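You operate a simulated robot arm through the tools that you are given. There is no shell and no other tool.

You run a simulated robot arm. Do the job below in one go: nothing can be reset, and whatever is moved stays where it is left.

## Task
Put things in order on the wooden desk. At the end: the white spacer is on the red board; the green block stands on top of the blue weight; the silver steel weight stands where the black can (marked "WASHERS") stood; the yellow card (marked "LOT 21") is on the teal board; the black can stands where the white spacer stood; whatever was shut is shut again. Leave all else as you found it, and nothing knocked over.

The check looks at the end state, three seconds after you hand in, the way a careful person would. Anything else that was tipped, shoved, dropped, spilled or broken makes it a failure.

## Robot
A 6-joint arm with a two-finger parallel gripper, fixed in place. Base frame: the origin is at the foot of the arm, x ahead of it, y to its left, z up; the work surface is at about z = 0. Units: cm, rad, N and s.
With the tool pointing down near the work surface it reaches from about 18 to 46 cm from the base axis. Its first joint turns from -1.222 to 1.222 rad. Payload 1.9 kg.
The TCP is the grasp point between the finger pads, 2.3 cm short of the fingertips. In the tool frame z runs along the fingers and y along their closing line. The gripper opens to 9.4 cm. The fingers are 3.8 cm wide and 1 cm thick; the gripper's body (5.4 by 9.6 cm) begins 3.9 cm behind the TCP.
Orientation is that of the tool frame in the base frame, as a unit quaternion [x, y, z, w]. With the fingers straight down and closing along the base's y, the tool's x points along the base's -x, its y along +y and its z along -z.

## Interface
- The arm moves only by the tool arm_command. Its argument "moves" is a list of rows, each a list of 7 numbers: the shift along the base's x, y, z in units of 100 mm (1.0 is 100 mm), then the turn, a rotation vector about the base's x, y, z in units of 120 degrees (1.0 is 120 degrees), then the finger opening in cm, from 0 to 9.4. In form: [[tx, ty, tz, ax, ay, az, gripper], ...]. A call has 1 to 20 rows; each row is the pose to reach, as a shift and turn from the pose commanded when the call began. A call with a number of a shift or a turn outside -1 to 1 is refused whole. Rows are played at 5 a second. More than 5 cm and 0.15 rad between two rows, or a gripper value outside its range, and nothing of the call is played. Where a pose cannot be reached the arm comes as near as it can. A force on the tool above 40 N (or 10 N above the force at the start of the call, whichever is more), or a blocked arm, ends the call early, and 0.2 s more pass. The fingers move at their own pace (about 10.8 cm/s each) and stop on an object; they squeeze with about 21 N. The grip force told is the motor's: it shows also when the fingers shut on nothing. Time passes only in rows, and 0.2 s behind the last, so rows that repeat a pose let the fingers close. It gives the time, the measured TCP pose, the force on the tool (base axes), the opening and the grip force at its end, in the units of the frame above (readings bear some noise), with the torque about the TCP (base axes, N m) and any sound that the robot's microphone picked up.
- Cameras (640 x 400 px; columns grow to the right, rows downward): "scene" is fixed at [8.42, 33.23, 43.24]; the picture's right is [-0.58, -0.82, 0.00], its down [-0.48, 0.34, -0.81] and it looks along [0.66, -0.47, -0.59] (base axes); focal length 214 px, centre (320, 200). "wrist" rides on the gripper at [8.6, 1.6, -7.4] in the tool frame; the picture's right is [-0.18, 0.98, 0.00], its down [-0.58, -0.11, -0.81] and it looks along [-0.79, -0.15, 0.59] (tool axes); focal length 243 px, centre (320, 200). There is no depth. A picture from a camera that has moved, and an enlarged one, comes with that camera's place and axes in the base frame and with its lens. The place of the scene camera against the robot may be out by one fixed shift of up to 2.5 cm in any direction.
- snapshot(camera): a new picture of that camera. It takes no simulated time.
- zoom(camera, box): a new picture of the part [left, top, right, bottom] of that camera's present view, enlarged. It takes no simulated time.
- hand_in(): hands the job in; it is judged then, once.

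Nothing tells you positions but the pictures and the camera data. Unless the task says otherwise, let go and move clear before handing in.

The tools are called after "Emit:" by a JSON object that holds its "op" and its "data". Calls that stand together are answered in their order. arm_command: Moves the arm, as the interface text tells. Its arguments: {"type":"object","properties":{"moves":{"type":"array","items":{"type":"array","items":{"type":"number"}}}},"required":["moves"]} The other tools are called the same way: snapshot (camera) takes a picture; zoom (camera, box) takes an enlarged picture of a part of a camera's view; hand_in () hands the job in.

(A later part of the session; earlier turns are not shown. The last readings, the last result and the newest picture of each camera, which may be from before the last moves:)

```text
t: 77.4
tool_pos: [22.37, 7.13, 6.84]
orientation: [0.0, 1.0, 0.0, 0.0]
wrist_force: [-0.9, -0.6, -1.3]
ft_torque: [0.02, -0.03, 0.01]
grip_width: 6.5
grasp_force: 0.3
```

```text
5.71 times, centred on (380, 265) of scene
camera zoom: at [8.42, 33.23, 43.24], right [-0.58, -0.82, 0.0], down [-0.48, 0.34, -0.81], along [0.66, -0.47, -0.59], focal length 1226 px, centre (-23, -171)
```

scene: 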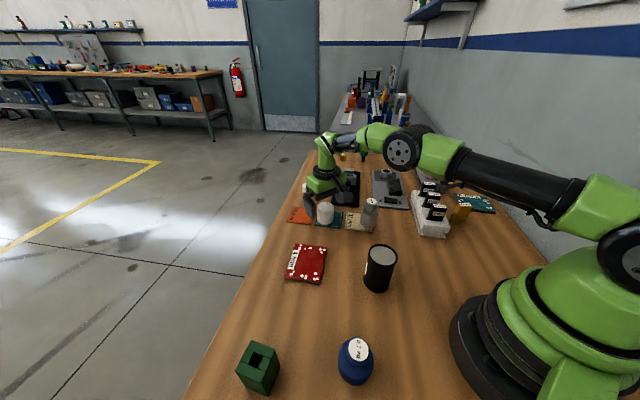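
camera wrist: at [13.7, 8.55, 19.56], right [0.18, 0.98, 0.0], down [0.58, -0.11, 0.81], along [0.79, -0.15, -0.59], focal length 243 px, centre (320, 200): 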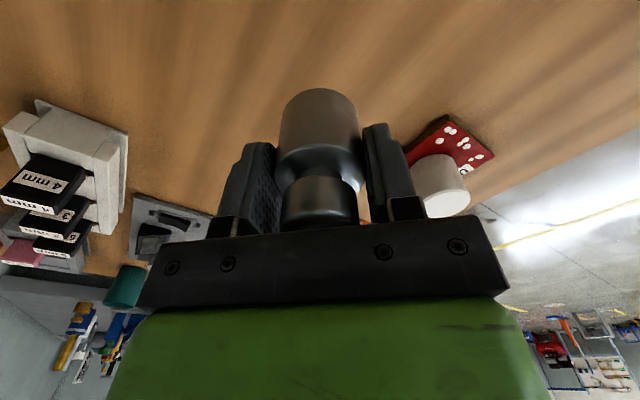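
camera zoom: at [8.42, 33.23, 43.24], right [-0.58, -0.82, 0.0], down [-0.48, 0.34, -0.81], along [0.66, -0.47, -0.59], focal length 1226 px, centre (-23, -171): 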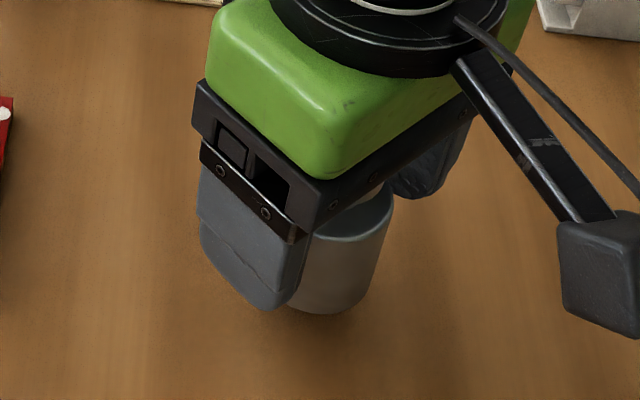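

The weight stands on its own. I open wider and rise straight up.

Emit:
{"op": "arm_command", "data": {"moves": [[0, 0, 0, 0, 0, 0, 7.5], [0, 0, 0, 0, 0, 0, 8.5], [0, 0, 0.1, 0, 0, 0, 9.0], [0, 0, 0.25, 0, 0, 0, 9.4], [0, 0, 0.45, 0, 0, 0, 9.4], [0, 0, 0.7, 0, 0, 0, 9.4], [0, 0, 0.95, 0, 0, 0, 9.4], [0, 0, 1.0, 0, 0, 0, 9.4]]}}

Emit:
{"op": "snapshot", "data": {"camera": "wrist"}}

Emit:
{"op": "snapshot", "data": {"camera": "scene"}}

Emit:
{"op": "zoom", "data": {"camera": "scene", "box": [340, 230, 420, 300]}}

```text
t: 79.2
tool_pos: [22.34, 7.02, 16.54]
orientation: [0.0, 1.0, 0.0, 0.0]
wrist_force: [-0.3, -0.1, -0.2]
ft_torque: [-0.01, -0.04, -0.04]
grip_width: 9.42
grasp_force: 0.3
```

```text
taken
camera wrist: at [13.71, 8.62, 23.98], right [0.18, 0.98, 0.0], down [0.58, -0.11, 0.81], along [0.79, -0.15, -0.59], focal length 243 px, centre (320, 200)
```

wrist: 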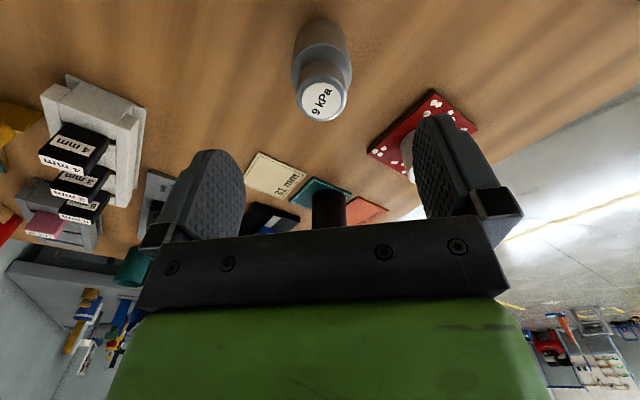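

```text
taken
```

scene: 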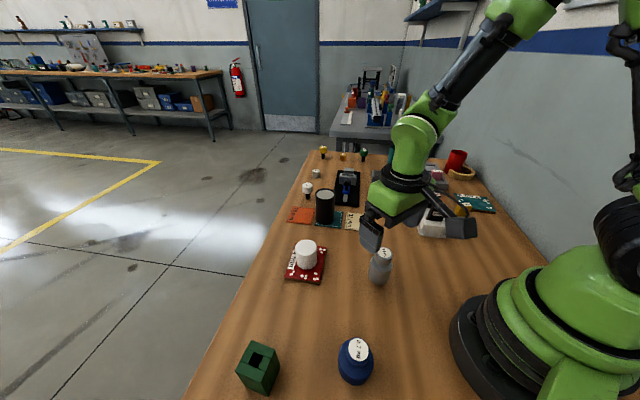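

```text
5.71 times, centred on (380, 265) of scene
camera zoom: at [8.42, 33.23, 43.24], right [-0.58, -0.82, 0.0], down [-0.48, 0.34, -0.81], along [0.66, -0.47, -0.59], focal length 1226 px, centre (-23, -171)
```

zoom: 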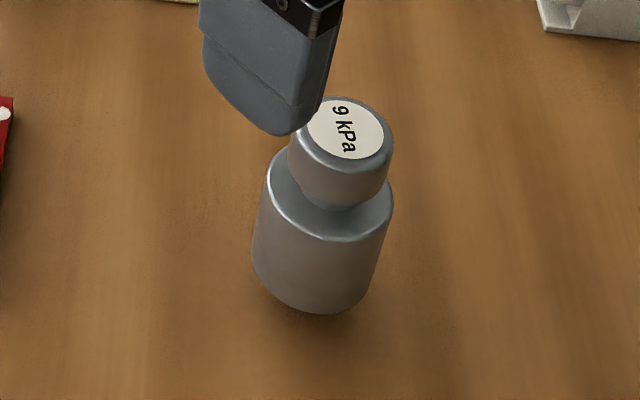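

The silver weight now stands where the can was. Next I swing left to view the green block and blue weight.

Emit:
{"op": "arm_command", "data": {"moves": [[0, 0, 0.2, 0, 0, 0, 9.4], [-0.05, 0.08, 0.4, 0, 0, 0.05, 9.4], [-0.12, 0.2, 0.55, 0, 0, 0.1, 9.4], [-0.2, 0.33, 0.7, 0, 0, 0.15, 9.4], [-0.28, 0.46, 0.75, 0, 0, 0.2, 9.4], [-0.36, 0.6, 0.75, 0, 0, 0.25, 9.4], [-0.45, 0.74, 0.75, 0, 0, 0.3, 9.4], [-0.54, 0.88, 0.75, 0, 0, 0.35, 9.4], [-0.6, 1.0, 0.75, 0, 0, 0.4, 9.4], [-0.65, 1.0, 0.75, 0, 0, 0.45, 9.4], [-0.65, 1.0, 0.75, 0, 0, 0.458, 9.4]]}}

Emit:
{"op": "snapshot", "data": {"camera": "wrist"}}

Emit:
{"op": "zoom", "data": {"camera": "scene", "box": [340, 230, 420, 300]}}

```text
t: 81.6
tool_pos: [15.99, 17.03, 24.23]
orientation: [-0.461, 0.887, 0.0, 0.0]
wrist_force: [-0.6, -0.2, 0.4]
ft_torque: [-0.03, 0.02, -0.01]
grip_width: 9.38
grasp_force: 0.1
```

```text
taken
camera wrist: at [9.61, 10.94, 31.68], right [-0.7, 0.71, 0.0], down [0.42, 0.41, 0.81], along [0.58, 0.56, -0.59], focal length 243 px, centre (320, 200)
```

wrist: 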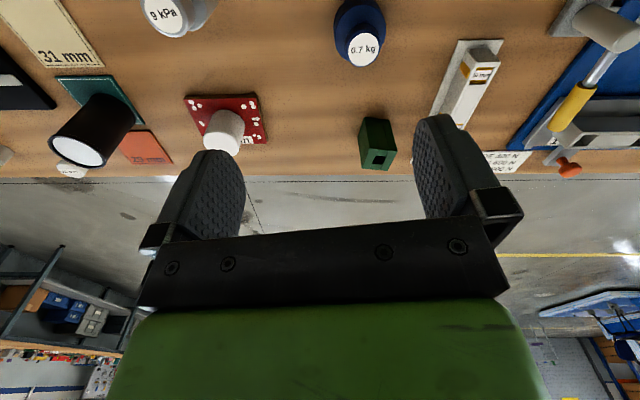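

```text
5.71 times, centred on (380, 265) of scene
camera zoom: at [8.42, 33.23, 43.24], right [-0.58, -0.82, 0.0], down [-0.48, 0.34, -0.81], along [0.66, -0.47, -0.59], focal length 1226 px, centre (-23, -171)
```

zoom: 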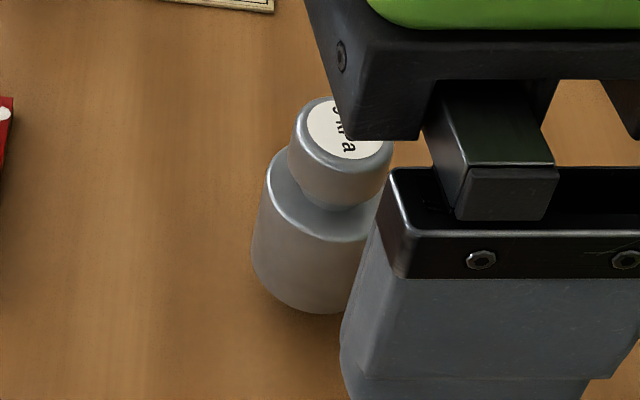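

More items lie to the left (a long holder, a blue fixture). I'll zoom in on the green block, blue weight and their surroundings.

Emit:
{"op": "zoom", "data": {"camera": "wrist", "box": [310, 0, 440, 180]}}

Emit:
{"op": "zoom", "data": {"camera": "wrist", "box": [410, 0, 640, 180]}}

Emit:
{"op": "zoom", "data": {"camera": "wrist", "box": [340, 100, 420, 180]}}

Emit:
{"op": "zoom", "data": {"camera": "scene", "box": [220, 320, 400, 400]}}

```text
2.22 times, centred on (375, 90) of wrist
camera zoom: at [9.61, 10.94, 31.68], right [-0.7, 0.71, 0.0], down [0.42, 0.41, 0.81], along [0.58, 0.56, -0.59], focal length 539 px, centre (198, 444)
```

zoom: 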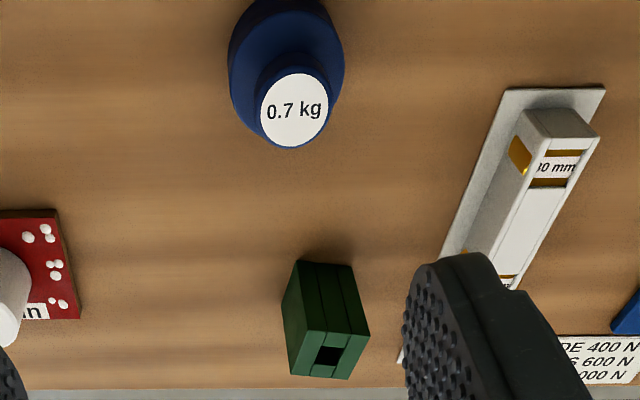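

```text
2.22 times, centred on (525, 90) of wrist
camera zoom: at [9.61, 10.94, 31.68], right [-0.7, 0.71, 0.0], down [0.42, 0.41, 0.81], along [0.58, 0.56, -0.59], focal length 539 px, centre (-136, 444)
```

zoom: 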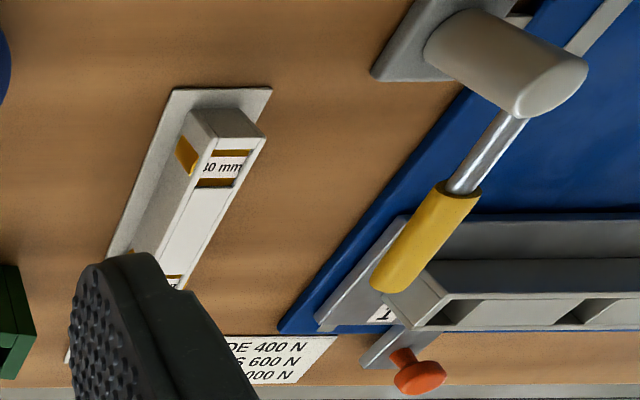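

```text
5.00 times, centred on (380, 140) of wrist
camera zoom: at [9.61, 10.94, 31.68], right [-0.7, 0.71, 0.0], down [0.42, 0.41, 0.81], along [0.58, 0.56, -0.59], focal length 1213 px, centre (20, 500)
```

zoom: 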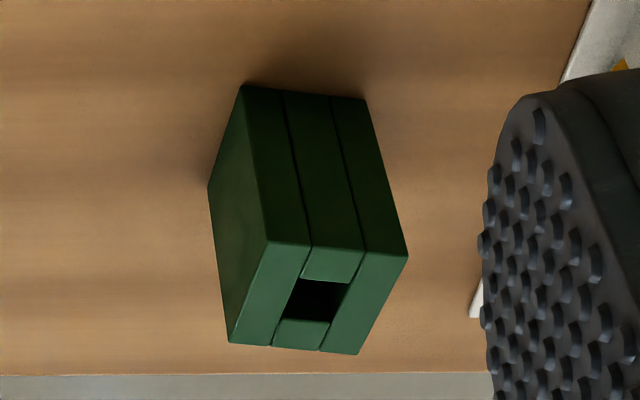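

```text
3.56 times, centred on (310, 360) of scene
camera zoom: at [8.42, 33.23, 43.24], right [-0.58, -0.82, 0.0], down [-0.48, 0.34, -0.81], along [0.66, -0.47, -0.59], focal length 763 px, centre (356, -369)
```

zoom: 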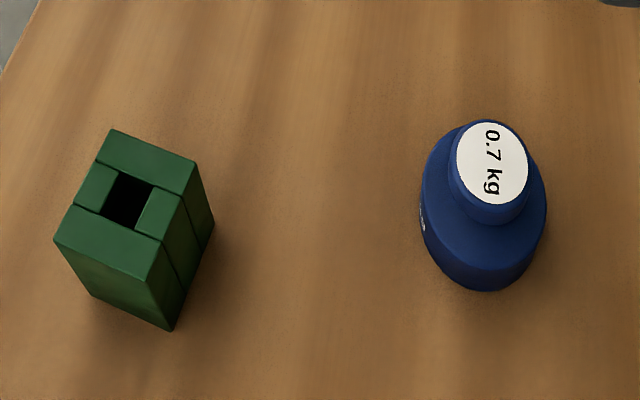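

The green block is about 3.85 cm square and 7 cm tall at [21.3,33.7] turned about 37°; the blue weight is at [14.2,21.2] with its knob top near z≈5.8. I'll approach the green block with matching yaw.

Emit:
{"op": "arm_command", "data": {"moves": [[0.06, 0.2, -0.05, 0, 0, -0.04, 9.4], [0.12, 0.4, -0.1, 0, 0, -0.08, 9.4], [0.18, 0.6, -0.15, 0, 0, -0.12, 9.4], [0.24, 0.8, -0.2, 0, 0, -0.15, 9.4], [0.3, 1.0, -0.3, 0, 0, -0.15, 9.4], [0.3, 1.0, -0.4, 0, 0, -0.15, 9.4], [0.3, 1.0, -0.4, 0, 0, -0.15, 9.4]]}}

Emit:
{"op": "snapshot", "data": {"camera": "wrist"}}

```text
t: 83.2
tool_pos: [18.73, 27.25, 20.28]
orientation: [-0.317, 0.948, 0.0, 0.001]
wrist_force: [0.3, -0.1, -0.5]
ft_torque: [-0.01, -0.02, 0.0]
grip_width: 9.42
grasp_force: 0.0
```

```text
taken
camera wrist: at [10.87, 23.21, 27.66], right [-0.44, 0.9, 0.0], down [0.53, 0.26, 0.81], along [0.72, 0.36, -0.59], focal length 243 px, centre (320, 200)
```

wrist: 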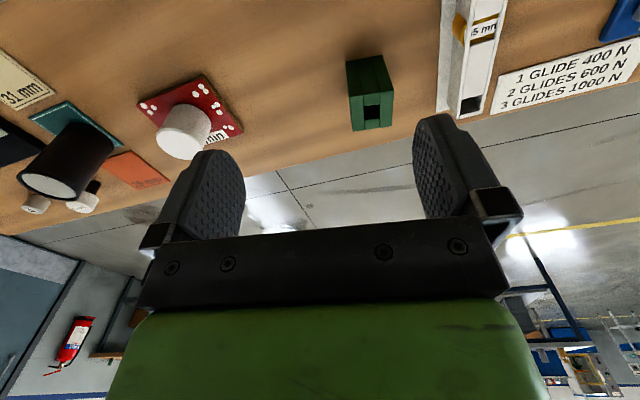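

The block is in view; I'll zoom in to pin down its centre and rotation.

Emit:
{"op": "zoom", "data": {"camera": "wrist", "box": [320, 40, 420, 140]}}

```text
4.00 times, centred on (370, 90) of wrist
camera zoom: at [10.87, 23.21, 27.66], right [-0.44, 0.9, 0.0], down [0.53, 0.26, 0.81], along [0.72, 0.36, -0.59], focal length 970 px, centre (120, 640)
```

zoom: 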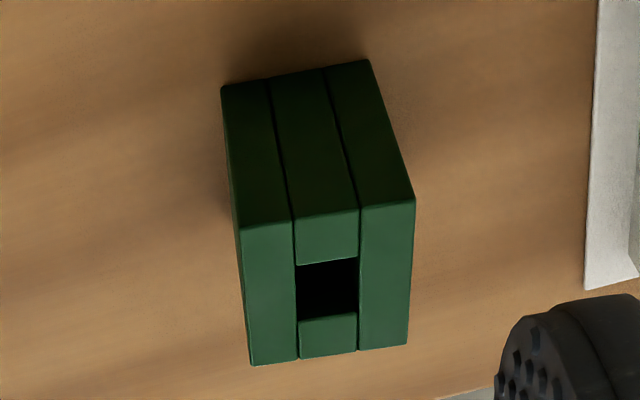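

Block centre refined to [21.1,33.75], yaw 37° matches. I move over it with the gripper at 7 cm opening.

Emit:
{"op": "arm_command", "data": {"moves": [[0.06, 0.18, 0, 0, 0, 0, 8], [0.12, 0.36, -0.1, 0, 0, 0, 7], [0.18, 0.54, -0.3, 0, 0, 0, 7], [0.22, 0.66, -0.5, 0, 0, 0, 7], [0.22, 0.66, -0.7, 0, 0, 0, 7], [0.22, 0.66, -0.8, 0, 0, 0, 7], [0.22, 0.66, -0.8, 0, 0, 0, 7]]}}

Emit:
{"op": "snapshot", "data": {"camera": "wrist"}}

Emit:
{"op": "zoom", "data": {"camera": "scene", "box": [200, 300, 360, 400]}}

```text
t: 84.8
tool_pos: [21.16, 33.72, 12.34]
orientation: [-0.316, 0.949, 0.0, 0.0]
wrist_force: [-0.1, 0.3, 0.1]
ft_torque: [0.02, -0.01, -0.03]
grip_width: 7.0
grasp_force: 0.1
```

```text
taken
camera wrist: at [13.25, 29.77, 19.73], right [-0.44, 0.9, 0.0], down [0.53, 0.26, 0.81], along [0.72, 0.36, -0.59], focal length 243 px, centre (320, 200)
```

wrist: 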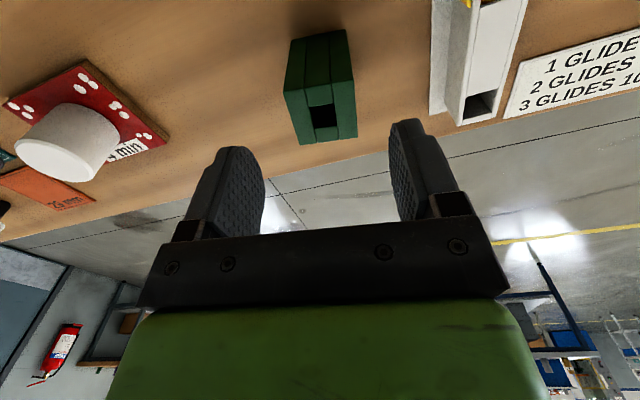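

```text
4.00 times, centred on (280, 350) of scene
camera zoom: at [8.42, 33.23, 43.24], right [-0.58, -0.82, 0.0], down [-0.48, 0.34, -0.81], along [0.66, -0.47, -0.59], focal length 858 px, centre (480, -400)
```

zoom: 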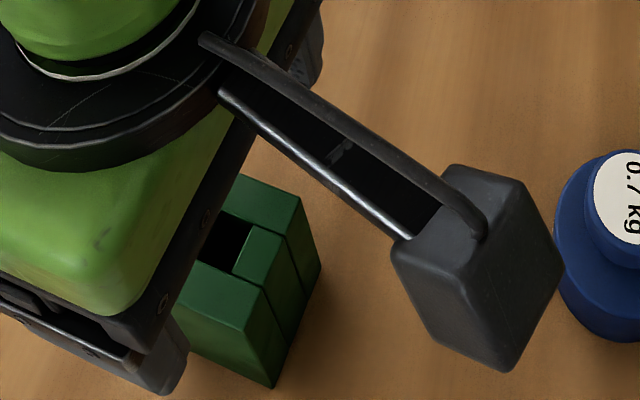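

The block is nearly centred. I apply a 1 mm correction, descend to z≈4 and close gradually.

Emit:
{"op": "arm_command", "data": {"moves": [[-0.007, 0.01, -0.15, 0, 0, 0, 7], [-0.007, 0.01, -0.35, 0, 0, 0, 7], [-0.007, 0.01, -0.55, 0, 0, 0, 7], [-0.007, 0.01, -0.72, 0, 0, 0, 7], [-0.007, 0.01, -0.82, 0, 0, 0, 7], [-0.007, 0.01, -0.83, 0, 0, 0, 7], [-0.007, 0.01, -0.83, 0, 0, 0, 6], [-0.007, 0.01, -0.83, 0, 0, 0, 5.2], [-0.007, 0.01, -0.83, 0, 0, 0, 4.7], [-0.007, 0.01, -0.83, 0, 0, 0, 4.3], [-0.007, 0.01, -0.83, 0, 0, 0, 4.0], [-0.007, 0.01, -0.83, 0, 0, 0, 3.8], [-0.007, 0.01, -0.83, 0, 0, 0, 3.4], [-0.007, 0.01, -0.83, 0, 0, 0, 2.5], [-0.007, 0.01, -0.83, 0, 0, 0, 2.5]]}}

Emit:
{"op": "snapshot", "data": {"camera": "wrist"}}

Emit:
{"op": "zoom", "data": {"camera": "scene", "box": [200, 300, 360, 400]}}

```text
t: 88.0
tool_pos: [21.13, 34.07, 3.85]
orientation: [-0.317, 0.949, 0.0, -0.001]
wrist_force: [1.6, -1.4, 0.6]
ft_torque: [0.03, -0.09, -0.03]
grip_width: 3.98
grasp_force: 21.0
```

```text
taken
camera wrist: at [13.14, 30.03, 11.27], right [-0.44, 0.9, 0.0], down [0.53, 0.26, 0.81], along [0.72, 0.36, -0.59], focal length 243 px, centre (320, 200)
```

wrist: 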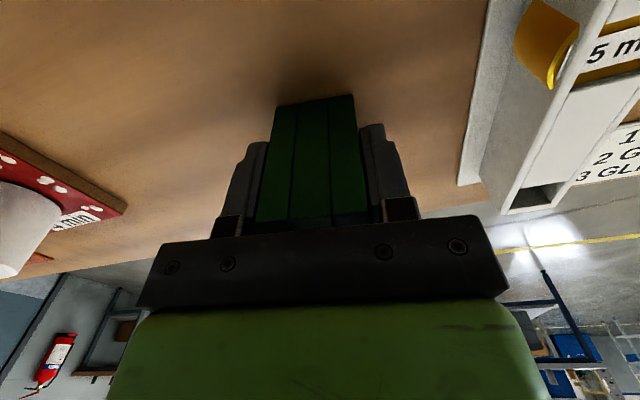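

```text
4.00 times, centred on (280, 350) of scene
camera zoom: at [8.42, 33.23, 43.24], right [-0.58, -0.82, 0.0], down [-0.48, 0.34, -0.81], along [0.66, -0.47, -0.59], focal length 858 px, centre (480, -400)
```

zoom: 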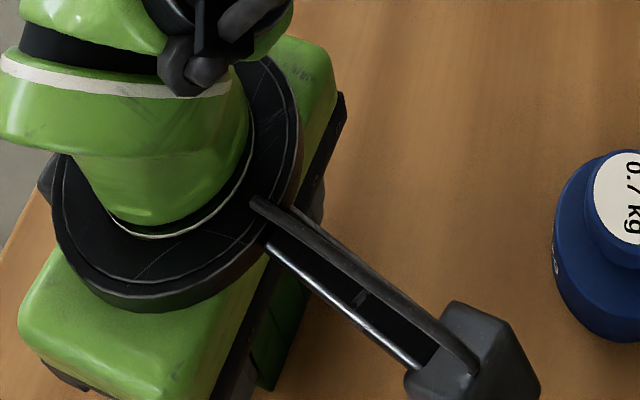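

The block is gripped (3.98 cm). I lift it and move to a spot where the wrist camera can see the blue weight beside the held block.

Emit:
{"op": "arm_command", "data": {"moves": [[0, 0, 0.05, 0, 0, 0, 2.5], [0, 0, 0.2, 0, 0, 0, 2.5], [0, 0, 0.4, 0, 0, 0, 2.5], [0, 0, 0.6, 0, 0, 0, 2.5], [0, 0, 0.8, 0, 0, 0, 2.5], [0, 0, 1.0, 0, 0, 0, 2.5], [0, 0, 1.0, 0, 0, 0, 2.5]]}}

Emit:
{"op": "arm_command", "data": {"moves": [[-0.15, -0.1, 0.05, 0, 0, 0, 2.5], [-0.3, -0.2, 0.1, 0, 0, 0, 2.5], [-0.45, -0.3, 0.1, 0, 0, 0, 2.5], [-0.6, -0.4, 0.1, 0, 0, 0, 2.5], [-0.75, -0.5, 0.1, 0, 0, 0, 2.5], [-0.9, -0.585, 0.1, 0, 0, 0, 2.5], [-0.9, -0.585, 0.1, 0, 0, 0, 2.5], [-0.9, -0.585, 0.1, 0, 0, 0, 2.5]]}}

Emit:
{"op": "snapshot", "data": {"camera": "wrist"}}

Emit:
{"op": "snapshot", "data": {"camera": "scene"}}

```text
t: 89.6
tool_pos: [21.06, 34.07, 14.0]
orientation: [-0.316, 0.949, -0.001, 0.0]
wrist_force: [0.2, 0.1, -3.8]
ft_torque: [0.0, -0.02, -0.01]
grip_width: 4.0
grasp_force: 21.0
```

```text
t: 91.4
tool_pos: [11.75, 27.94, 14.98]
orientation: [-0.316, 0.949, -0.001, 0.0]
wrist_force: [0.4, 0.2, -4.5]
ft_torque: [-0.02, 0.04, 0.01]
grip_width: 4.01
grasp_force: 21.3
```

```text
taken
camera wrist: at [3.94, 23.92, 22.36], right [-0.44, 0.9, 0.0], down [0.53, 0.26, 0.81], along [0.72, 0.36, -0.59], focal length 243 px, centre (320, 200)
```

wrist: 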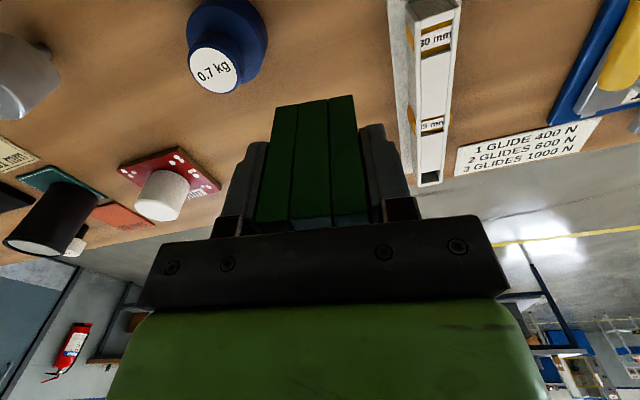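

```text
taken
```

scene: 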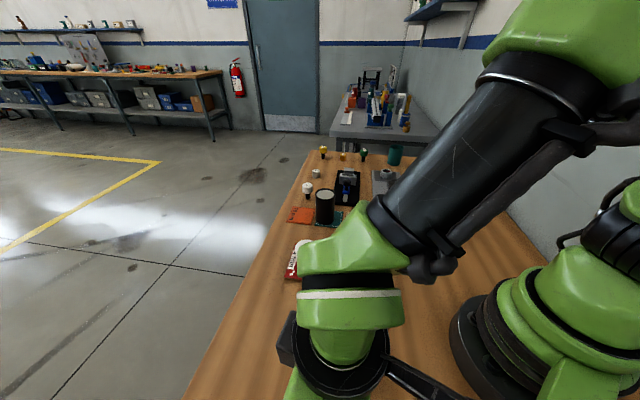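

Block is held level and the blue weight is visible. I'll zoom in on the blue weight's knob.

Emit:
{"op": "zoom", "data": {"camera": "wrist", "box": [170, 0, 290, 110]}}

```text
3.64 times, centred on (230, 55) of wrist
camera zoom: at [3.94, 23.92, 22.36], right [-0.44, 0.9, 0.0], down [0.53, 0.26, 0.81], along [0.72, 0.36, -0.59], focal length 882 px, centre (647, 727)
```

zoom: 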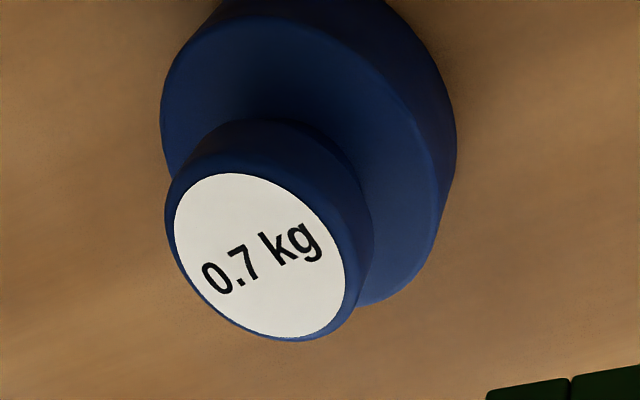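

Blue weight centre comes out at about [14.1,21.1], knob top z≈6.0. I move the block above it.

Emit:
{"op": "arm_command", "data": {"moves": [[0.04, -0.14, 0, 0, 0, 0, 2.5], [0.09, -0.28, 0, 0, 0, 0, 2.5], [0.13, -0.42, 0, 0, 0, 0, 2.5], [0.18, -0.56, 0, 0, 0, 0, 2.5], [0.217, -0.68, 0, 0, 0, 0, 2.5], [0.217, -0.68, 0, 0, 0, 0, 2.5], [0.217, -0.68, -0.1, 0, 0, 0, 2.5], [0.217, -0.68, -0.2, 0, 0, 0, 2.5], [0.217, -0.68, -0.3, 0, 0, 0, 2.5], [0.217, -0.68, -0.3, 0, 0, 0, 2.5]]}}

Emit:
{"op": "snapshot", "data": {"camera": "wrist"}}

Emit:
{"op": "zoom", "data": {"camera": "scene", "box": [280, 300, 420, 400]}}

```text
t: 93.6
tool_pos: [14.25, 21.26, 11.89]
orientation: [-0.316, 0.949, 0.0, 0.0]
wrist_force: [-0.9, -0.3, -3.1]
ft_torque: [-0.02, -0.01, -0.02]
grip_width: 4.0
grasp_force: 20.9
```

```text
taken
camera wrist: at [6.31, 17.21, 19.33], right [-0.44, 0.9, 0.0], down [0.53, 0.26, 0.81], along [0.72, 0.36, -0.59], focal length 243 px, centre (320, 200)
```

wrist: 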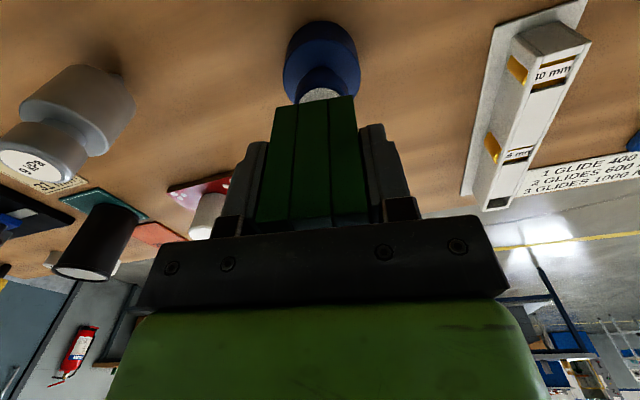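

```text
4.00 times, centred on (350, 350) of scene
camera zoom: at [8.42, 33.23, 43.24], right [-0.58, -0.82, 0.0], down [-0.48, 0.34, -0.81], along [0.66, -0.47, -0.59], focal length 858 px, centre (200, -400)
```

zoom: 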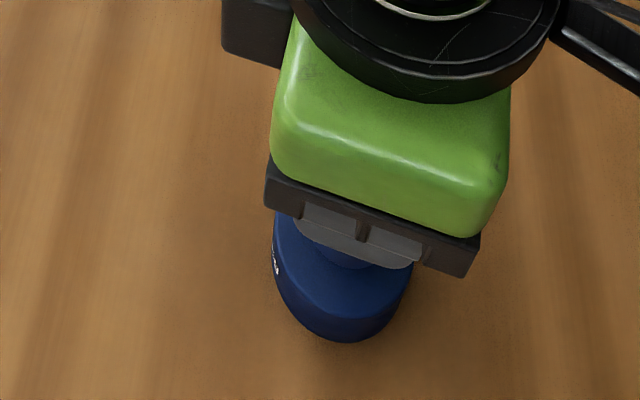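

The block hovers over the blue weight. I'll zoom in to check centring against the knob.

Emit:
{"op": "zoom", "data": {"camera": "wrist", "box": [260, 10, 380, 130]}}

```text
3.33 times, centred on (320, 70) of wrist
camera zoom: at [6.31, 17.21, 19.33], right [-0.44, 0.9, 0.0], down [0.53, 0.26, 0.81], along [0.72, 0.36, -0.59], focal length 809 px, centre (320, 633)
```

zoom: 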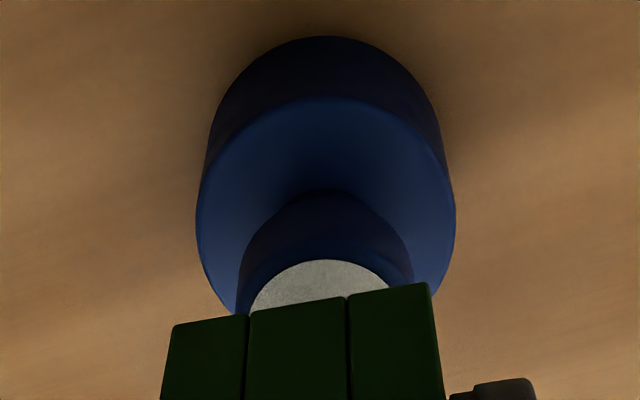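

Centring is good to about 1 mm; I'll shift slightly and lower to just above the knob, then feel for contact.

Emit:
{"op": "arm_command", "data": {"moves": [[-0.006, 0.008, 0, 0, 0, 0, 2.5], [-0.006, 0.008, -0.06, 0, 0, 0, 2.5], [-0.006, 0.008, -0.11, 0, 0, 0, 2.5], [-0.006, 0.008, -0.14, 0, 0, 0, 2.5], [-0.006, 0.008, -0.14, 0, 0, 0, 2.5]]}}

Emit:
{"op": "arm_command", "data": {"moves": [[0, 0, -0.01, 0, 0, 0, 2.5], [0, 0, -0.01, 0, 0, 0, 2.5]]}}

Emit:
{"op": "zoom", "data": {"camera": "wrist", "box": [260, 30, 380, 130]}}

```text
t: 94.8
tool_pos: [14.32, 21.25, 10.61]
orientation: [-0.316, 0.949, 0.0, 0.0]
wrist_force: [0.3, 0.2, -4.1]
ft_torque: [0.01, -0.02, -0.01]
grip_width: 3.97
grasp_force: 21.0
```

```text
t: 95.4
tool_pos: [14.36, 21.21, 10.51]
orientation: [-0.316, 0.949, 0.0, 0.0]
wrist_force: [0.1, -0.3, -3.8]
ft_torque: [0.03, 0.01, -0.02]
grip_width: 4.01
grasp_force: 20.6
```

```text
4.00 times, centred on (320, 80) of wrist
camera zoom: at [6.34, 17.26, 17.87], right [-0.44, 0.9, 0.0], down [0.53, 0.26, 0.81], along [0.72, 0.36, -0.59], focal length 970 px, centre (320, 680)
```

zoom: 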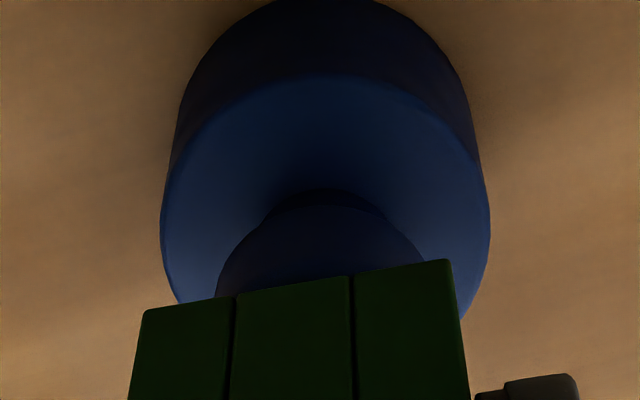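

No contact yet. I continue downward in 1 mm steps.

Emit:
{"op": "arm_command", "data": {"moves": [[0, 0, -0.01, 0, 0, 0, 2.5], [0, 0, -0.01, 0, 0, 0, 2.5]]}}

Emit:
{"op": "arm_command", "data": {"moves": [[0, 0, -0.01, 0, 0, 0, 2.5], [0, 0, -0.01, 0, 0, 0, 2.5]]}}

Emit:
{"op": "arm_command", "data": {"moves": [[0, 0, -0.005, 0, 0, 0, 2.5], [0, 0, -0.005, 0, 0, 0, 2.5]]}}

```text
t: 96.0
tool_pos: [14.21, 21.28, 10.4]
orientation: [-0.316, 0.949, -0.001, 0.001]
wrist_force: [0.9, 0.3, -4.1]
ft_torque: [0.0, 0.01, 0.0]
grip_width: 3.99
grasp_force: 21.8
```

```text
t: 96.6
tool_pos: [14.3, 21.28, 10.36]
orientation: [-0.317, 0.948, 0.0, 0.001]
wrist_force: [-0.1, 0.4, -3.9]
ft_torque: [-0.01, 0.02, 0.03]
grip_width: 3.97
grasp_force: 21.4
```

```text
t: 97.2
tool_pos: [14.26, 21.27, 10.26]
orientation: [-0.317, 0.948, -0.001, 0.0]
wrist_force: [-0.5, 0.8, -3.9]
ft_torque: [0.01, -0.01, 0.01]
grip_width: 3.97
grasp_force: 21.0
```

Still free at about z=10.3. Next half-millimetre steps.

Emit:
{"op": "arm_command", "data": {"moves": [[0, 0, -0.007, 0, 0, 0, 2.5], [0, 0, -0.007, 0, 0, 0, 2.5]]}}

Emit:
{"op": "arm_command", "data": {"moves": [[0, 0, -0.006, 0, 0, 0, 2.5], [0, 0, -0.006, 0, 0, 0, 2.5]]}}

```text
t: 97.8
tool_pos: [14.27, 21.35, 10.15]
orientation: [-0.317, 0.949, 0.0, 0.0]
wrist_force: [-0.8, 0.1, -3.7]
ft_torque: [0.0, 0.01, 0.01]
grip_width: 3.99
grasp_force: 21.0
```

```text
t: 98.4
tool_pos: [14.25, 21.19, 10.1]
orientation: [-0.317, 0.949, 0.001, 0.001]
wrist_force: [0.2, 0.5, -4.3]
ft_torque: [0.04, 0.01, 0.03]
grip_width: 3.98
grasp_force: 21.3
```

Not touching yet; a few more small steps.

Emit:
{"op": "arm_command", "data": {"moves": [[0, 0, -0.006, 0, 0, 0, 2.5], [0, 0, -0.006, 0, 0, 0, 2.5]]}}

Emit:
{"op": "zoom", "data": {"camera": "wrist", "box": [260, 30, 380, 130]}}

```text
t: 99.0
tool_pos: [14.32, 21.34, 10.05]
orientation: [-0.317, 0.949, 0.0, 0.0]
wrist_force: [-5.7, -2.7, 16.1]
ft_torque: [-0.03, 0.06, 0.01]
grip_width: 3.97
grasp_force: 21.2
```

```text
4.00 times, centred on (320, 80) of wrist
camera zoom: at [6.36, 17.28, 17.42], right [-0.44, 0.9, 0.0], down [0.53, 0.26, 0.81], along [0.72, 0.36, -0.59], focal length 970 px, centre (320, 680)
```

zoom: 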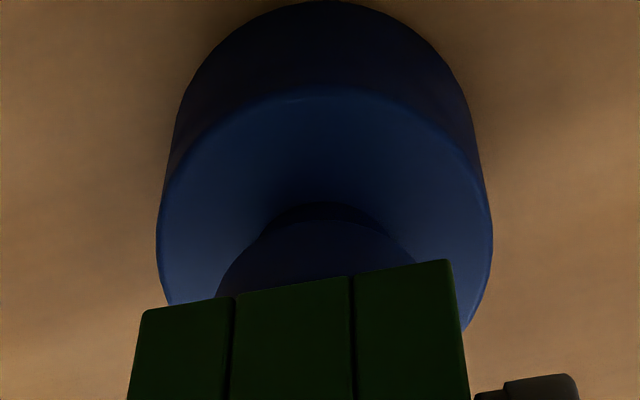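

Contact on the knob. I ease off slightly to remove the press and sideways load before letting go.

Emit:
{"op": "arm_command", "data": {"moves": [[0, 0, 0.003, 0, 0, 0, 2.5], [0, 0, 0.003, 0, 0, 0, 2.5]]}}

```text
t: 99.6
tool_pos: [14.2, 21.19, 10.16]
orientation: [-0.316, 0.949, 0.0, 0.0]
wrist_force: [0.7, 0.0, -4.0]
ft_torque: [0.03, -0.02, 0.03]
grip_width: 3.97
grasp_force: 20.9
```

The block is just clear by a fraction of a millimetre; I lower 0.2 mm once more to touch.

Emit:
{"op": "arm_command", "data": {"moves": [[0, 0, -0.002, 0, 0, 0, 2.5], [0, 0, -0.002, 0, 0, 0, 2.5]]}}

```text
t: 100.2
tool_pos: [14.22, 21.26, 10.09]
orientation: [-0.317, 0.948, 0.001, 0.0]
wrist_force: [0.8, -0.6, -4.2]
ft_torque: [0.0, 0.01, -0.01]
grip_width: 4.0
grasp_force: 21.3
```

The gap is well under a millimetre. I release gradually so the block settles gently onto the knob.

Emit:
{"op": "arm_command", "data": {"moves": [[0, 0, 0, 0, 0, 0, 3.9], [0, 0, 0, 0, 0, 0, 4.0], [0, 0, 0, 0, 0, 0, 4.06], [0, 0, 0, 0, 0, 0, 4.12], [0, 0, 0, 0, 0, 0, 4.2], [0, 0, 0, 0, 0, 0, 4.4], [0, 0, 0, 0, 0, 0, 4.7], [0, 0, 0, 0, 0, 0, 5.1], [0, 0, 0, 0, 0, 0, 5.6], [0, 0, 0, 0, 0, 0, 6.2], [0, 0, 0, 0, 0, 0, 6.2]]}}

Emit:
{"op": "snapshot", "data": {"camera": "wrist"}}

Emit:
{"op": "zoom", "data": {"camera": "scene", "box": [280, 300, 420, 400]}}

```text
t: 102.6
tool_pos: [14.13, 21.23, 9.97]
orientation: [-0.316, 0.949, 0.0, 0.0]
wrist_force: [0.2, -0.5, 0.0]
ft_torque: [0.04, 0.0, 0.01]
grip_width: 6.21
grasp_force: 0.1
```

```text
taken
camera wrist: at [6.26, 17.31, 17.44], right [-0.44, 0.9, 0.0], down [0.53, 0.26, 0.81], along [0.72, 0.36, -0.59], focal length 243 px, centre (320, 200)
```

wrist: 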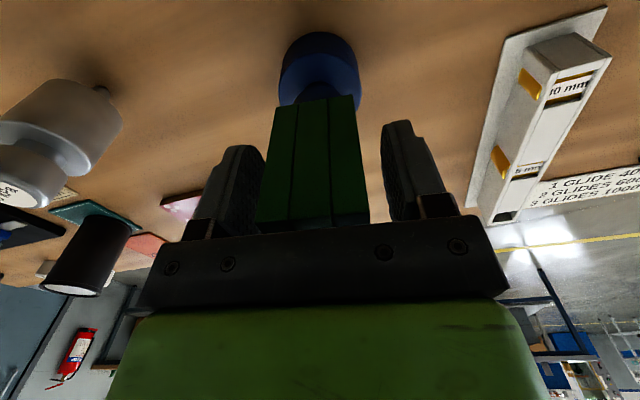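

```text
4.00 times, centred on (350, 350) of scene
camera zoom: at [8.42, 33.23, 43.24], right [-0.58, -0.82, 0.0], down [-0.48, 0.34, -0.81], along [0.66, -0.47, -0.59], focal length 858 px, centre (200, -400)
```

zoom: 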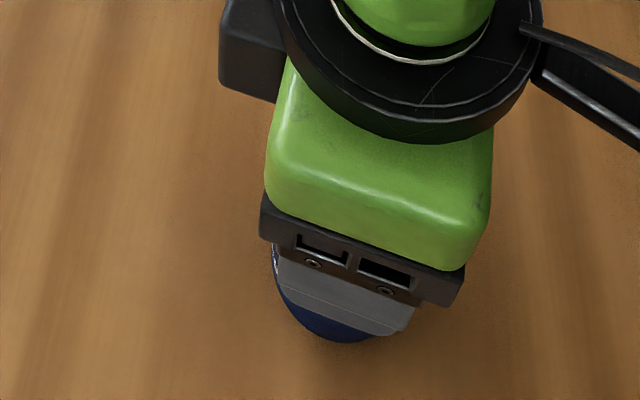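

The block stays upright on the knob. I rise straight up and inspect it.

Emit:
{"op": "arm_command", "data": {"moves": [[0, 0, 0, 0, 0, 0, 6.8], [0, 0, 0.08, 0, 0, 0, 7.2], [0, 0, 0.22, 0, 0, 0, 7.2], [0, 0, 0.4, 0, 0, 0, 7.2], [0, 0, 0.6, 0, 0, 0, 8], [0, 0, 0.8, 0, 0, 0, 9], [0, 0, 1.0, 0, 0, 0, 9.4], [0, 0, 1.0, 0, 0, 0, 9.4]]}}

Emit:
{"op": "arm_command", "data": {"moves": [[0.15, -0.15, 0.05, 0, 0, -0.05, 9.4], [0.3, -0.3, 0.1, 0, 0, -0.1, 9.4], [0.45, -0.45, 0.1, 0, 0, -0.15, 9.4], [0.6, -0.6, 0.1, 0, 0, -0.2, 9.4], [0.75, -0.75, 0.1, 0, 0, -0.25, 9.4], [0.9, -0.9, 0.1, 0, 0, -0.3, 9.4], [0.9, -0.9, 0.1, 0, 0, -0.3, 9.4]]}}

Emit:
{"op": "snapshot", "data": {"camera": "scene"}}

Emit:
{"op": "zoom", "data": {"camera": "scene", "box": [300, 290, 420, 400]}}

```text
t: 104.4
tool_pos: [14.31, 21.4, 20.17]
orientation: [-0.317, 0.948, 0.0, 0.0]
wrist_force: [-0.2, 0.4, -0.2]
ft_torque: [0.01, -0.08, 0.01]
grip_width: 9.37
grasp_force: 0.1
```

```text
t: 106.0
tool_pos: [23.32, 12.2, 21.12]
orientation: [-0.007, 1.0, 0.0, 0.0]
wrist_force: [0.4, -0.1, -0.4]
ft_torque: [-0.04, -0.03, 0.0]
grip_width: 9.4
grasp_force: 0.0
```

```text
taken
```

scene: 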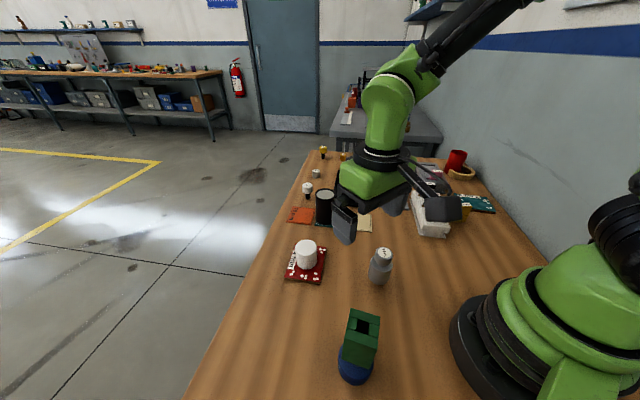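

```text
3.64 times, centred on (360, 345) of scene
camera zoom: at [8.42, 33.23, 43.24], right [-0.58, -0.82, 0.0], down [-0.48, 0.34, -0.81], along [0.66, -0.47, -0.59], focal length 780 px, centre (174, -327)
```

zoom: 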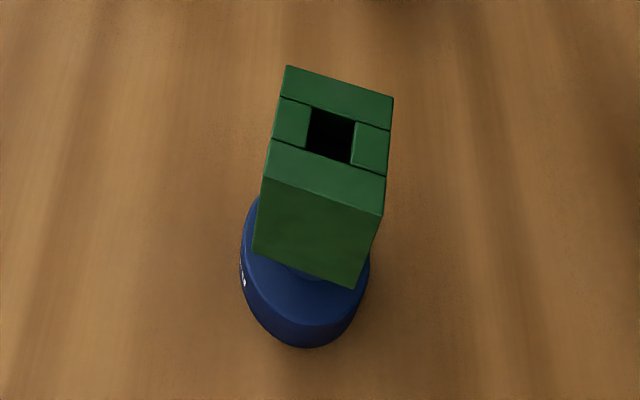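

The green block stands squarely on the blue weight. Last is the yellow card: I swing over to the right for a precise view.

Emit:
{"op": "arm_command", "data": {"moves": [[0.08, -0.25, 0, 0, 0, -0.04, 9.4], [0.15, -0.5, 0, 0, 0, -0.08, 9.4], [0.23, -0.75, 0, 0, 0, -0.12, 9.4], [0.3, -1.0, 0, 0, 0, -0.15, 9.4]]}}

Emit:
{"op": "arm_command", "data": {"moves": [[0, -0.25, 0, 0, 0, -0.04, 9.4], [0, -0.5, 0, 0, 0, -0.08, 9.4], [0, -0.75, 0, 0, 0, -0.12, 9.4], [0, -1.0, 0, 0, 0, -0.15, 9.4]]}}

Emit:
{"op": "arm_command", "data": {"moves": [[-0.15, -0.25, 0, 0, 0, -0.04, 9.4], [-0.3, -0.5, 0, 0, 0, -0.08, 9.4], [-0.45, -0.75, 0, 0, 0, -0.12, 9.4], [-0.6, -1.0, 0, 0, 0, -0.15, 9.4], [-0.6, -1.0, 0, 0, 0, -0.15, 9.4], [-0.6, -1.0, 0, 0, 0, -0.15, 9.4]]}}

Emit:
{"op": "snapshot", "data": {"camera": "wrist"}}

Emit:
{"op": "snapshot", "data": {"camera": "scene"}}

```text
t: 107.0
tool_pos: [26.41, 2.36, 20.73]
orientation: [0.149, 0.989, 0.0, 0.001]
wrist_force: [0.5, 0.6, -0.2]
ft_torque: [0.04, -0.02, 0.01]
grip_width: 9.42
grasp_force: 0.1
```

```text
t: 108.0
tool_pos: [25.69, -7.8, 20.73]
orientation: [0.302, 0.953, 0.001, 0.0]
wrist_force: [0.4, 0.1, 0.4]
ft_torque: [-0.02, 0.01, -0.02]
grip_width: 9.4
grasp_force: 0.0
```

```text
t: 109.4
tool_pos: [20.25, -17.73, 20.71]
orientation: [0.447, 0.894, 0.001, 0.0]
wrist_force: [0.2, 0.5, 0.5]
ft_torque: [0.01, 0.01, 0.03]
grip_width: 9.38
grasp_force: 0.0
```

```text
taken
camera wrist: at [16.31, -9.95, 28.08], right [0.9, 0.44, 0.0], down [0.26, -0.53, 0.81], along [0.36, -0.72, -0.59], focal length 243 px, centre (320, 200)
```

wrist: 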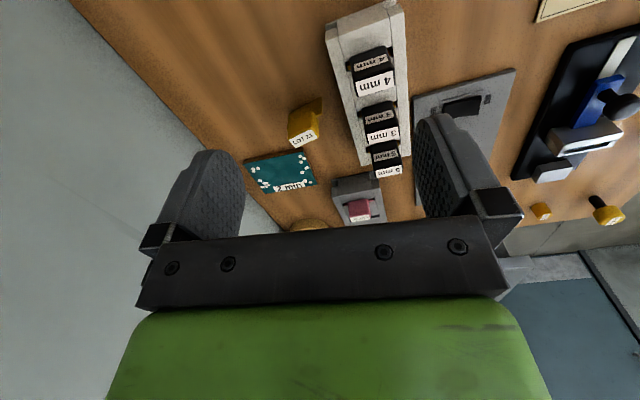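

```text
taken
```

scene: 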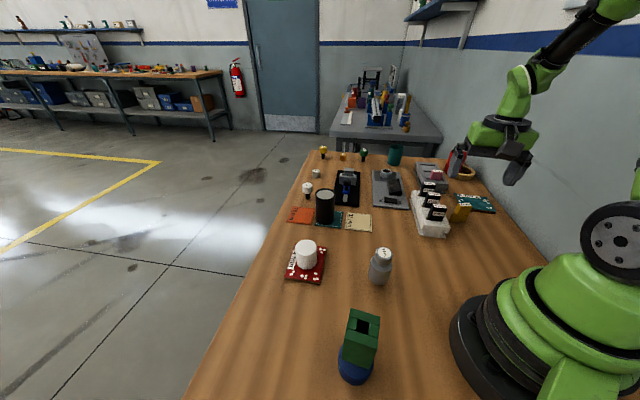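

Emit:
{"op": "zoom", "data": {"camera": "wrist", "box": [270, 80, 350, 160]}}

Emit:
{"op": "zoom", "data": {"camera": "wrist", "box": [230, 0, 430, 200]}}

```text
5.00 times, centred on (310, 120) of wrist
camera zoom: at [16.31, -9.95, 28.08], right [0.9, 0.44, 0.0], down [0.26, -0.53, 0.81], along [0.36, -0.72, -0.59], focal length 1213 px, centre (370, 600)
```

zoom: 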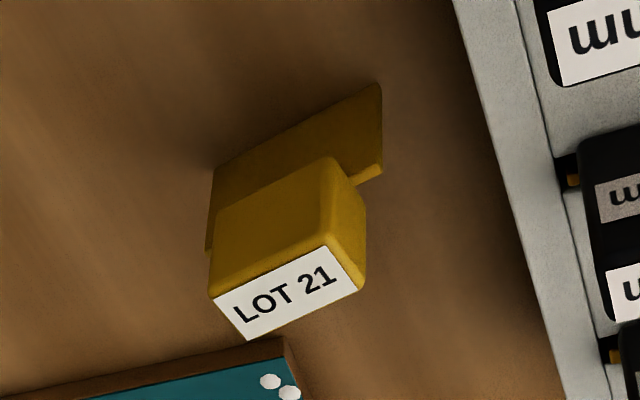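

```text
2.00 times, centred on (330, 100) of wrist
camera zoom: at [16.31, -9.95, 28.08], right [0.9, 0.44, 0.0], down [0.26, -0.53, 0.81], along [0.36, -0.72, -0.59], focal length 485 px, centre (300, 400)
```

zoom: 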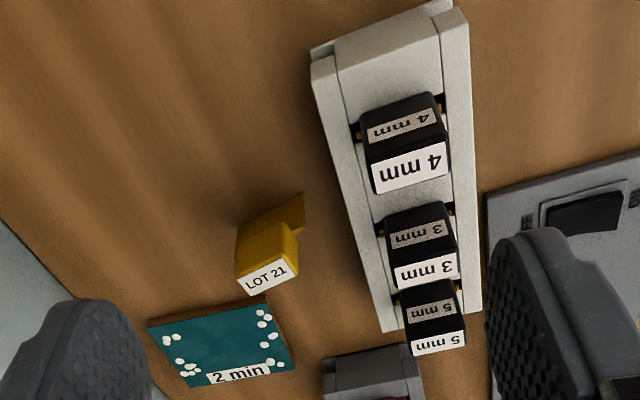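

The card's plate runs at about 55.5° centred at [22.43,-26.8]; handle spans z≈3.4–6.5; the clear middle of the teal board near [22.9,-38.4] is reachable. I'll turn the gripper so it closes across the plate's thin direction with the camera on the side away from the wall, staying high.

Emit:
{"op": "arm_command", "data": {"moves": [[0.03, -0.1, 0, 0, 0, -0.05, 8], [0.06, -0.2, 0, 0, 0, -0.1, 7], [0.09, -0.3, 0, 0, 0, -0.15, 6], [0.12, -0.4, 0, 0, 0, -0.2, 6], [0.15, -0.5, 0, 0, 0, -0.25, 6], [0.18, -0.6, 0, 0, 0, -0.3, 6], [0.2, -0.7, 0, 0, 0, -0.35, 6], [0.21, -0.8, 0, 0, 0, -0.4, 6], [0.22, -0.85, 0, 0, 0, -0.45, 6], [0.229, -0.908, 0, 0, 0, -0.5, 6], [0.229, -0.908, 0, 0, 0, -0.55, 6], [0.229, -0.908, 0, 0, 0, -0.5955, 6], [0.229, -0.908, 0, 0, 0, -0.5955, 6], [0.229, -0.908, 0, 0, 0, -0.5955, 6]]}}

Emit:
{"op": "snapshot", "data": {"camera": "wrist"}}

Emit:
{"op": "snapshot", "data": {"camera": "scene"}}

```text
t: 112.4
tool_pos: [22.45, -26.97, 21.2]
orientation: [0.886, 0.464, 0.0, 0.0]
wrist_force: [-0.2, 0.3, -0.1]
ft_torque: [-0.01, -0.04, -0.01]
grip_width: 5.98
grasp_force: 0.1
```

```text
taken
camera wrist: at [28.63, -20.64, 28.53], right [0.7, -0.71, 0.0], down [-0.42, -0.42, 0.81], along [-0.57, -0.57, -0.59], focal length 243 px, centre (320, 200)
```

wrist: 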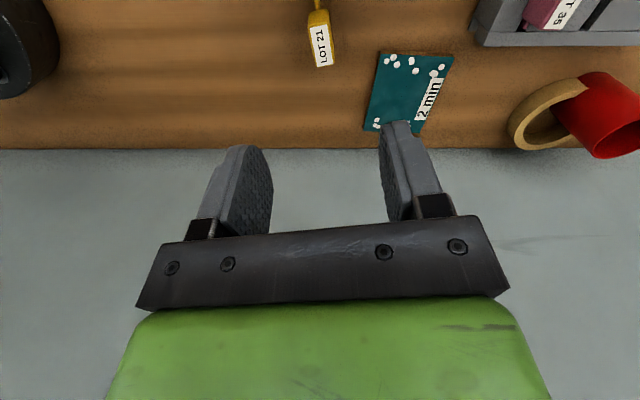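

```text
taken
```

scene: 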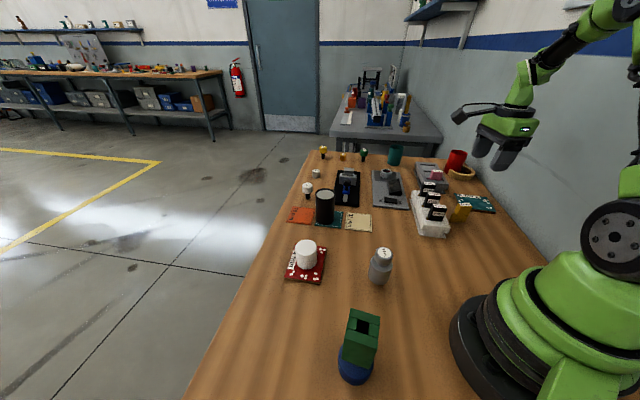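

The orientation is reachable and the card is seen nearly edge-on. I'll zoom in to check alignment.

Emit:
{"op": "zoom", "data": {"camera": "wrist", "box": [280, 0, 360, 80]}}

Emit:
{"op": "zoom", "data": {"camera": "wrist", "box": [340, 30, 480, 140]}}

```text
5.00 times, centred on (320, 40) of wrist
camera zoom: at [28.63, -20.64, 28.53], right [0.7, -0.71, 0.0], down [-0.42, -0.42, 0.81], along [-0.57, -0.57, -0.59], focal length 1213 px, centre (320, 1000)
```

zoom: 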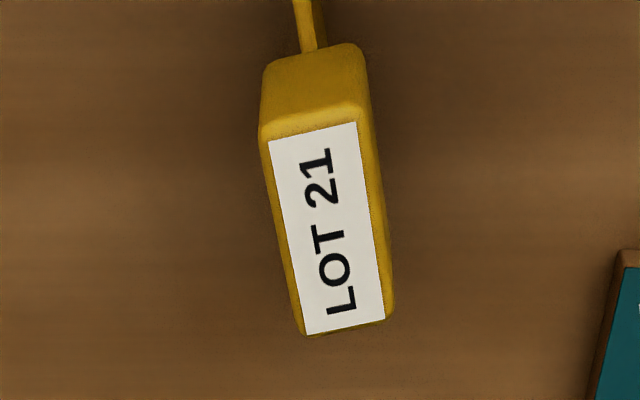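

```text
3.64 times, centred on (410, 85) of wrist
camera zoom: at [28.63, -20.64, 28.53], right [0.7, -0.71, 0.0], down [-0.42, -0.42, 0.81], along [-0.57, -0.57, -0.59], focal length 882 px, centre (-7, 618)
```

zoom: 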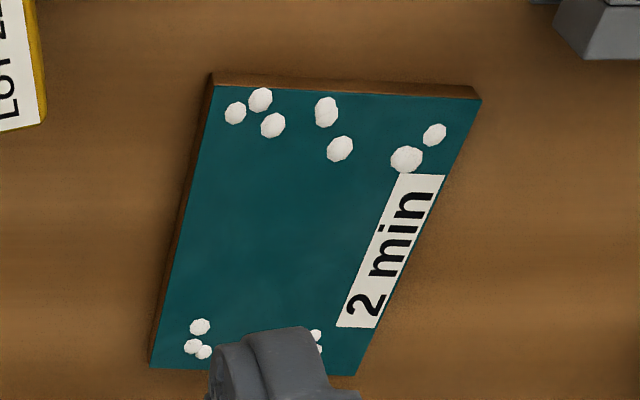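

Yaw is within half a degree; the card sits about 2 mm off the tool axis. I'll correct that and lower to just above the handle, then recheck.

Emit:
{"op": "arm_command", "data": {"moves": [[0.02, 0.006, -0.15, 0, 0, 0, 6], [0.02, 0.006, -0.35, 0, 0, 0, 6], [0.02, 0.006, -0.55, 0, 0, 0, 6], [0.02, 0.006, -0.75, 0, 0, 0, 6], [0.02, 0.006, -0.9, 0, 0, 0, 6], [0.02, 0.006, -1.0, 0, 0, 0, 6], [0.02, 0.006, -1.0, 0, 0, 0, 6], [0.02, 0.006, -1.0, 0, 0, 0, 6]]}}

Emit:
{"op": "zoom", "data": {"camera": "wrist", "box": [240, 20, 400, 180]}}

Emit:
{"op": "zoom", "data": {"camera": "scene", "box": [400, 130, 520, 240]}}

```text
t: 114.2
tool_pos: [22.61, -26.82, 10.94]
orientation: [0.885, 0.466, 0.0, 0.0]
wrist_force: [0.7, -0.7, -0.1]
ft_torque: [0.01, -0.02, 0.01]
grip_width: 6.02
grasp_force: 0.0
```

```text
2.50 times, centred on (320, 100) of wrist
camera zoom: at [28.79, -20.61, 18.38], right [0.71, -0.71, 0.0], down [-0.42, -0.42, 0.81], along [-0.57, -0.57, -0.59], focal length 606 px, centre (320, 450)
```

zoom: 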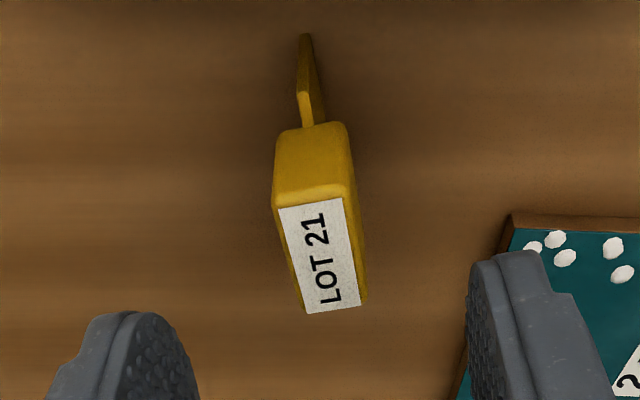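

```text
3.64 times, centred on (460, 185) of scene
camera zoom: at [8.42, 33.23, 43.24], right [-0.58, -0.82, 0.0], down [-0.48, 0.34, -0.81], along [0.66, -0.47, -0.59], focal length 780 px, centre (-189, 254)
```

zoom: 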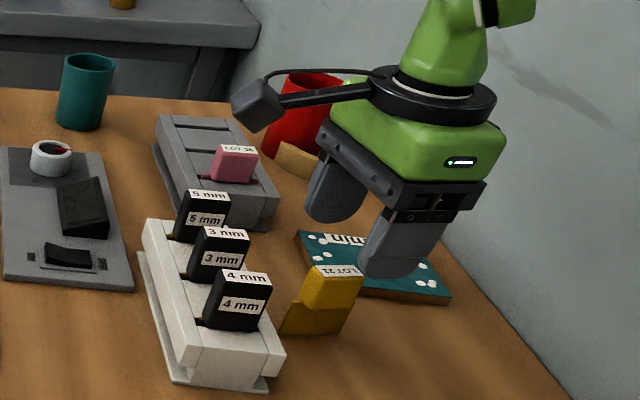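

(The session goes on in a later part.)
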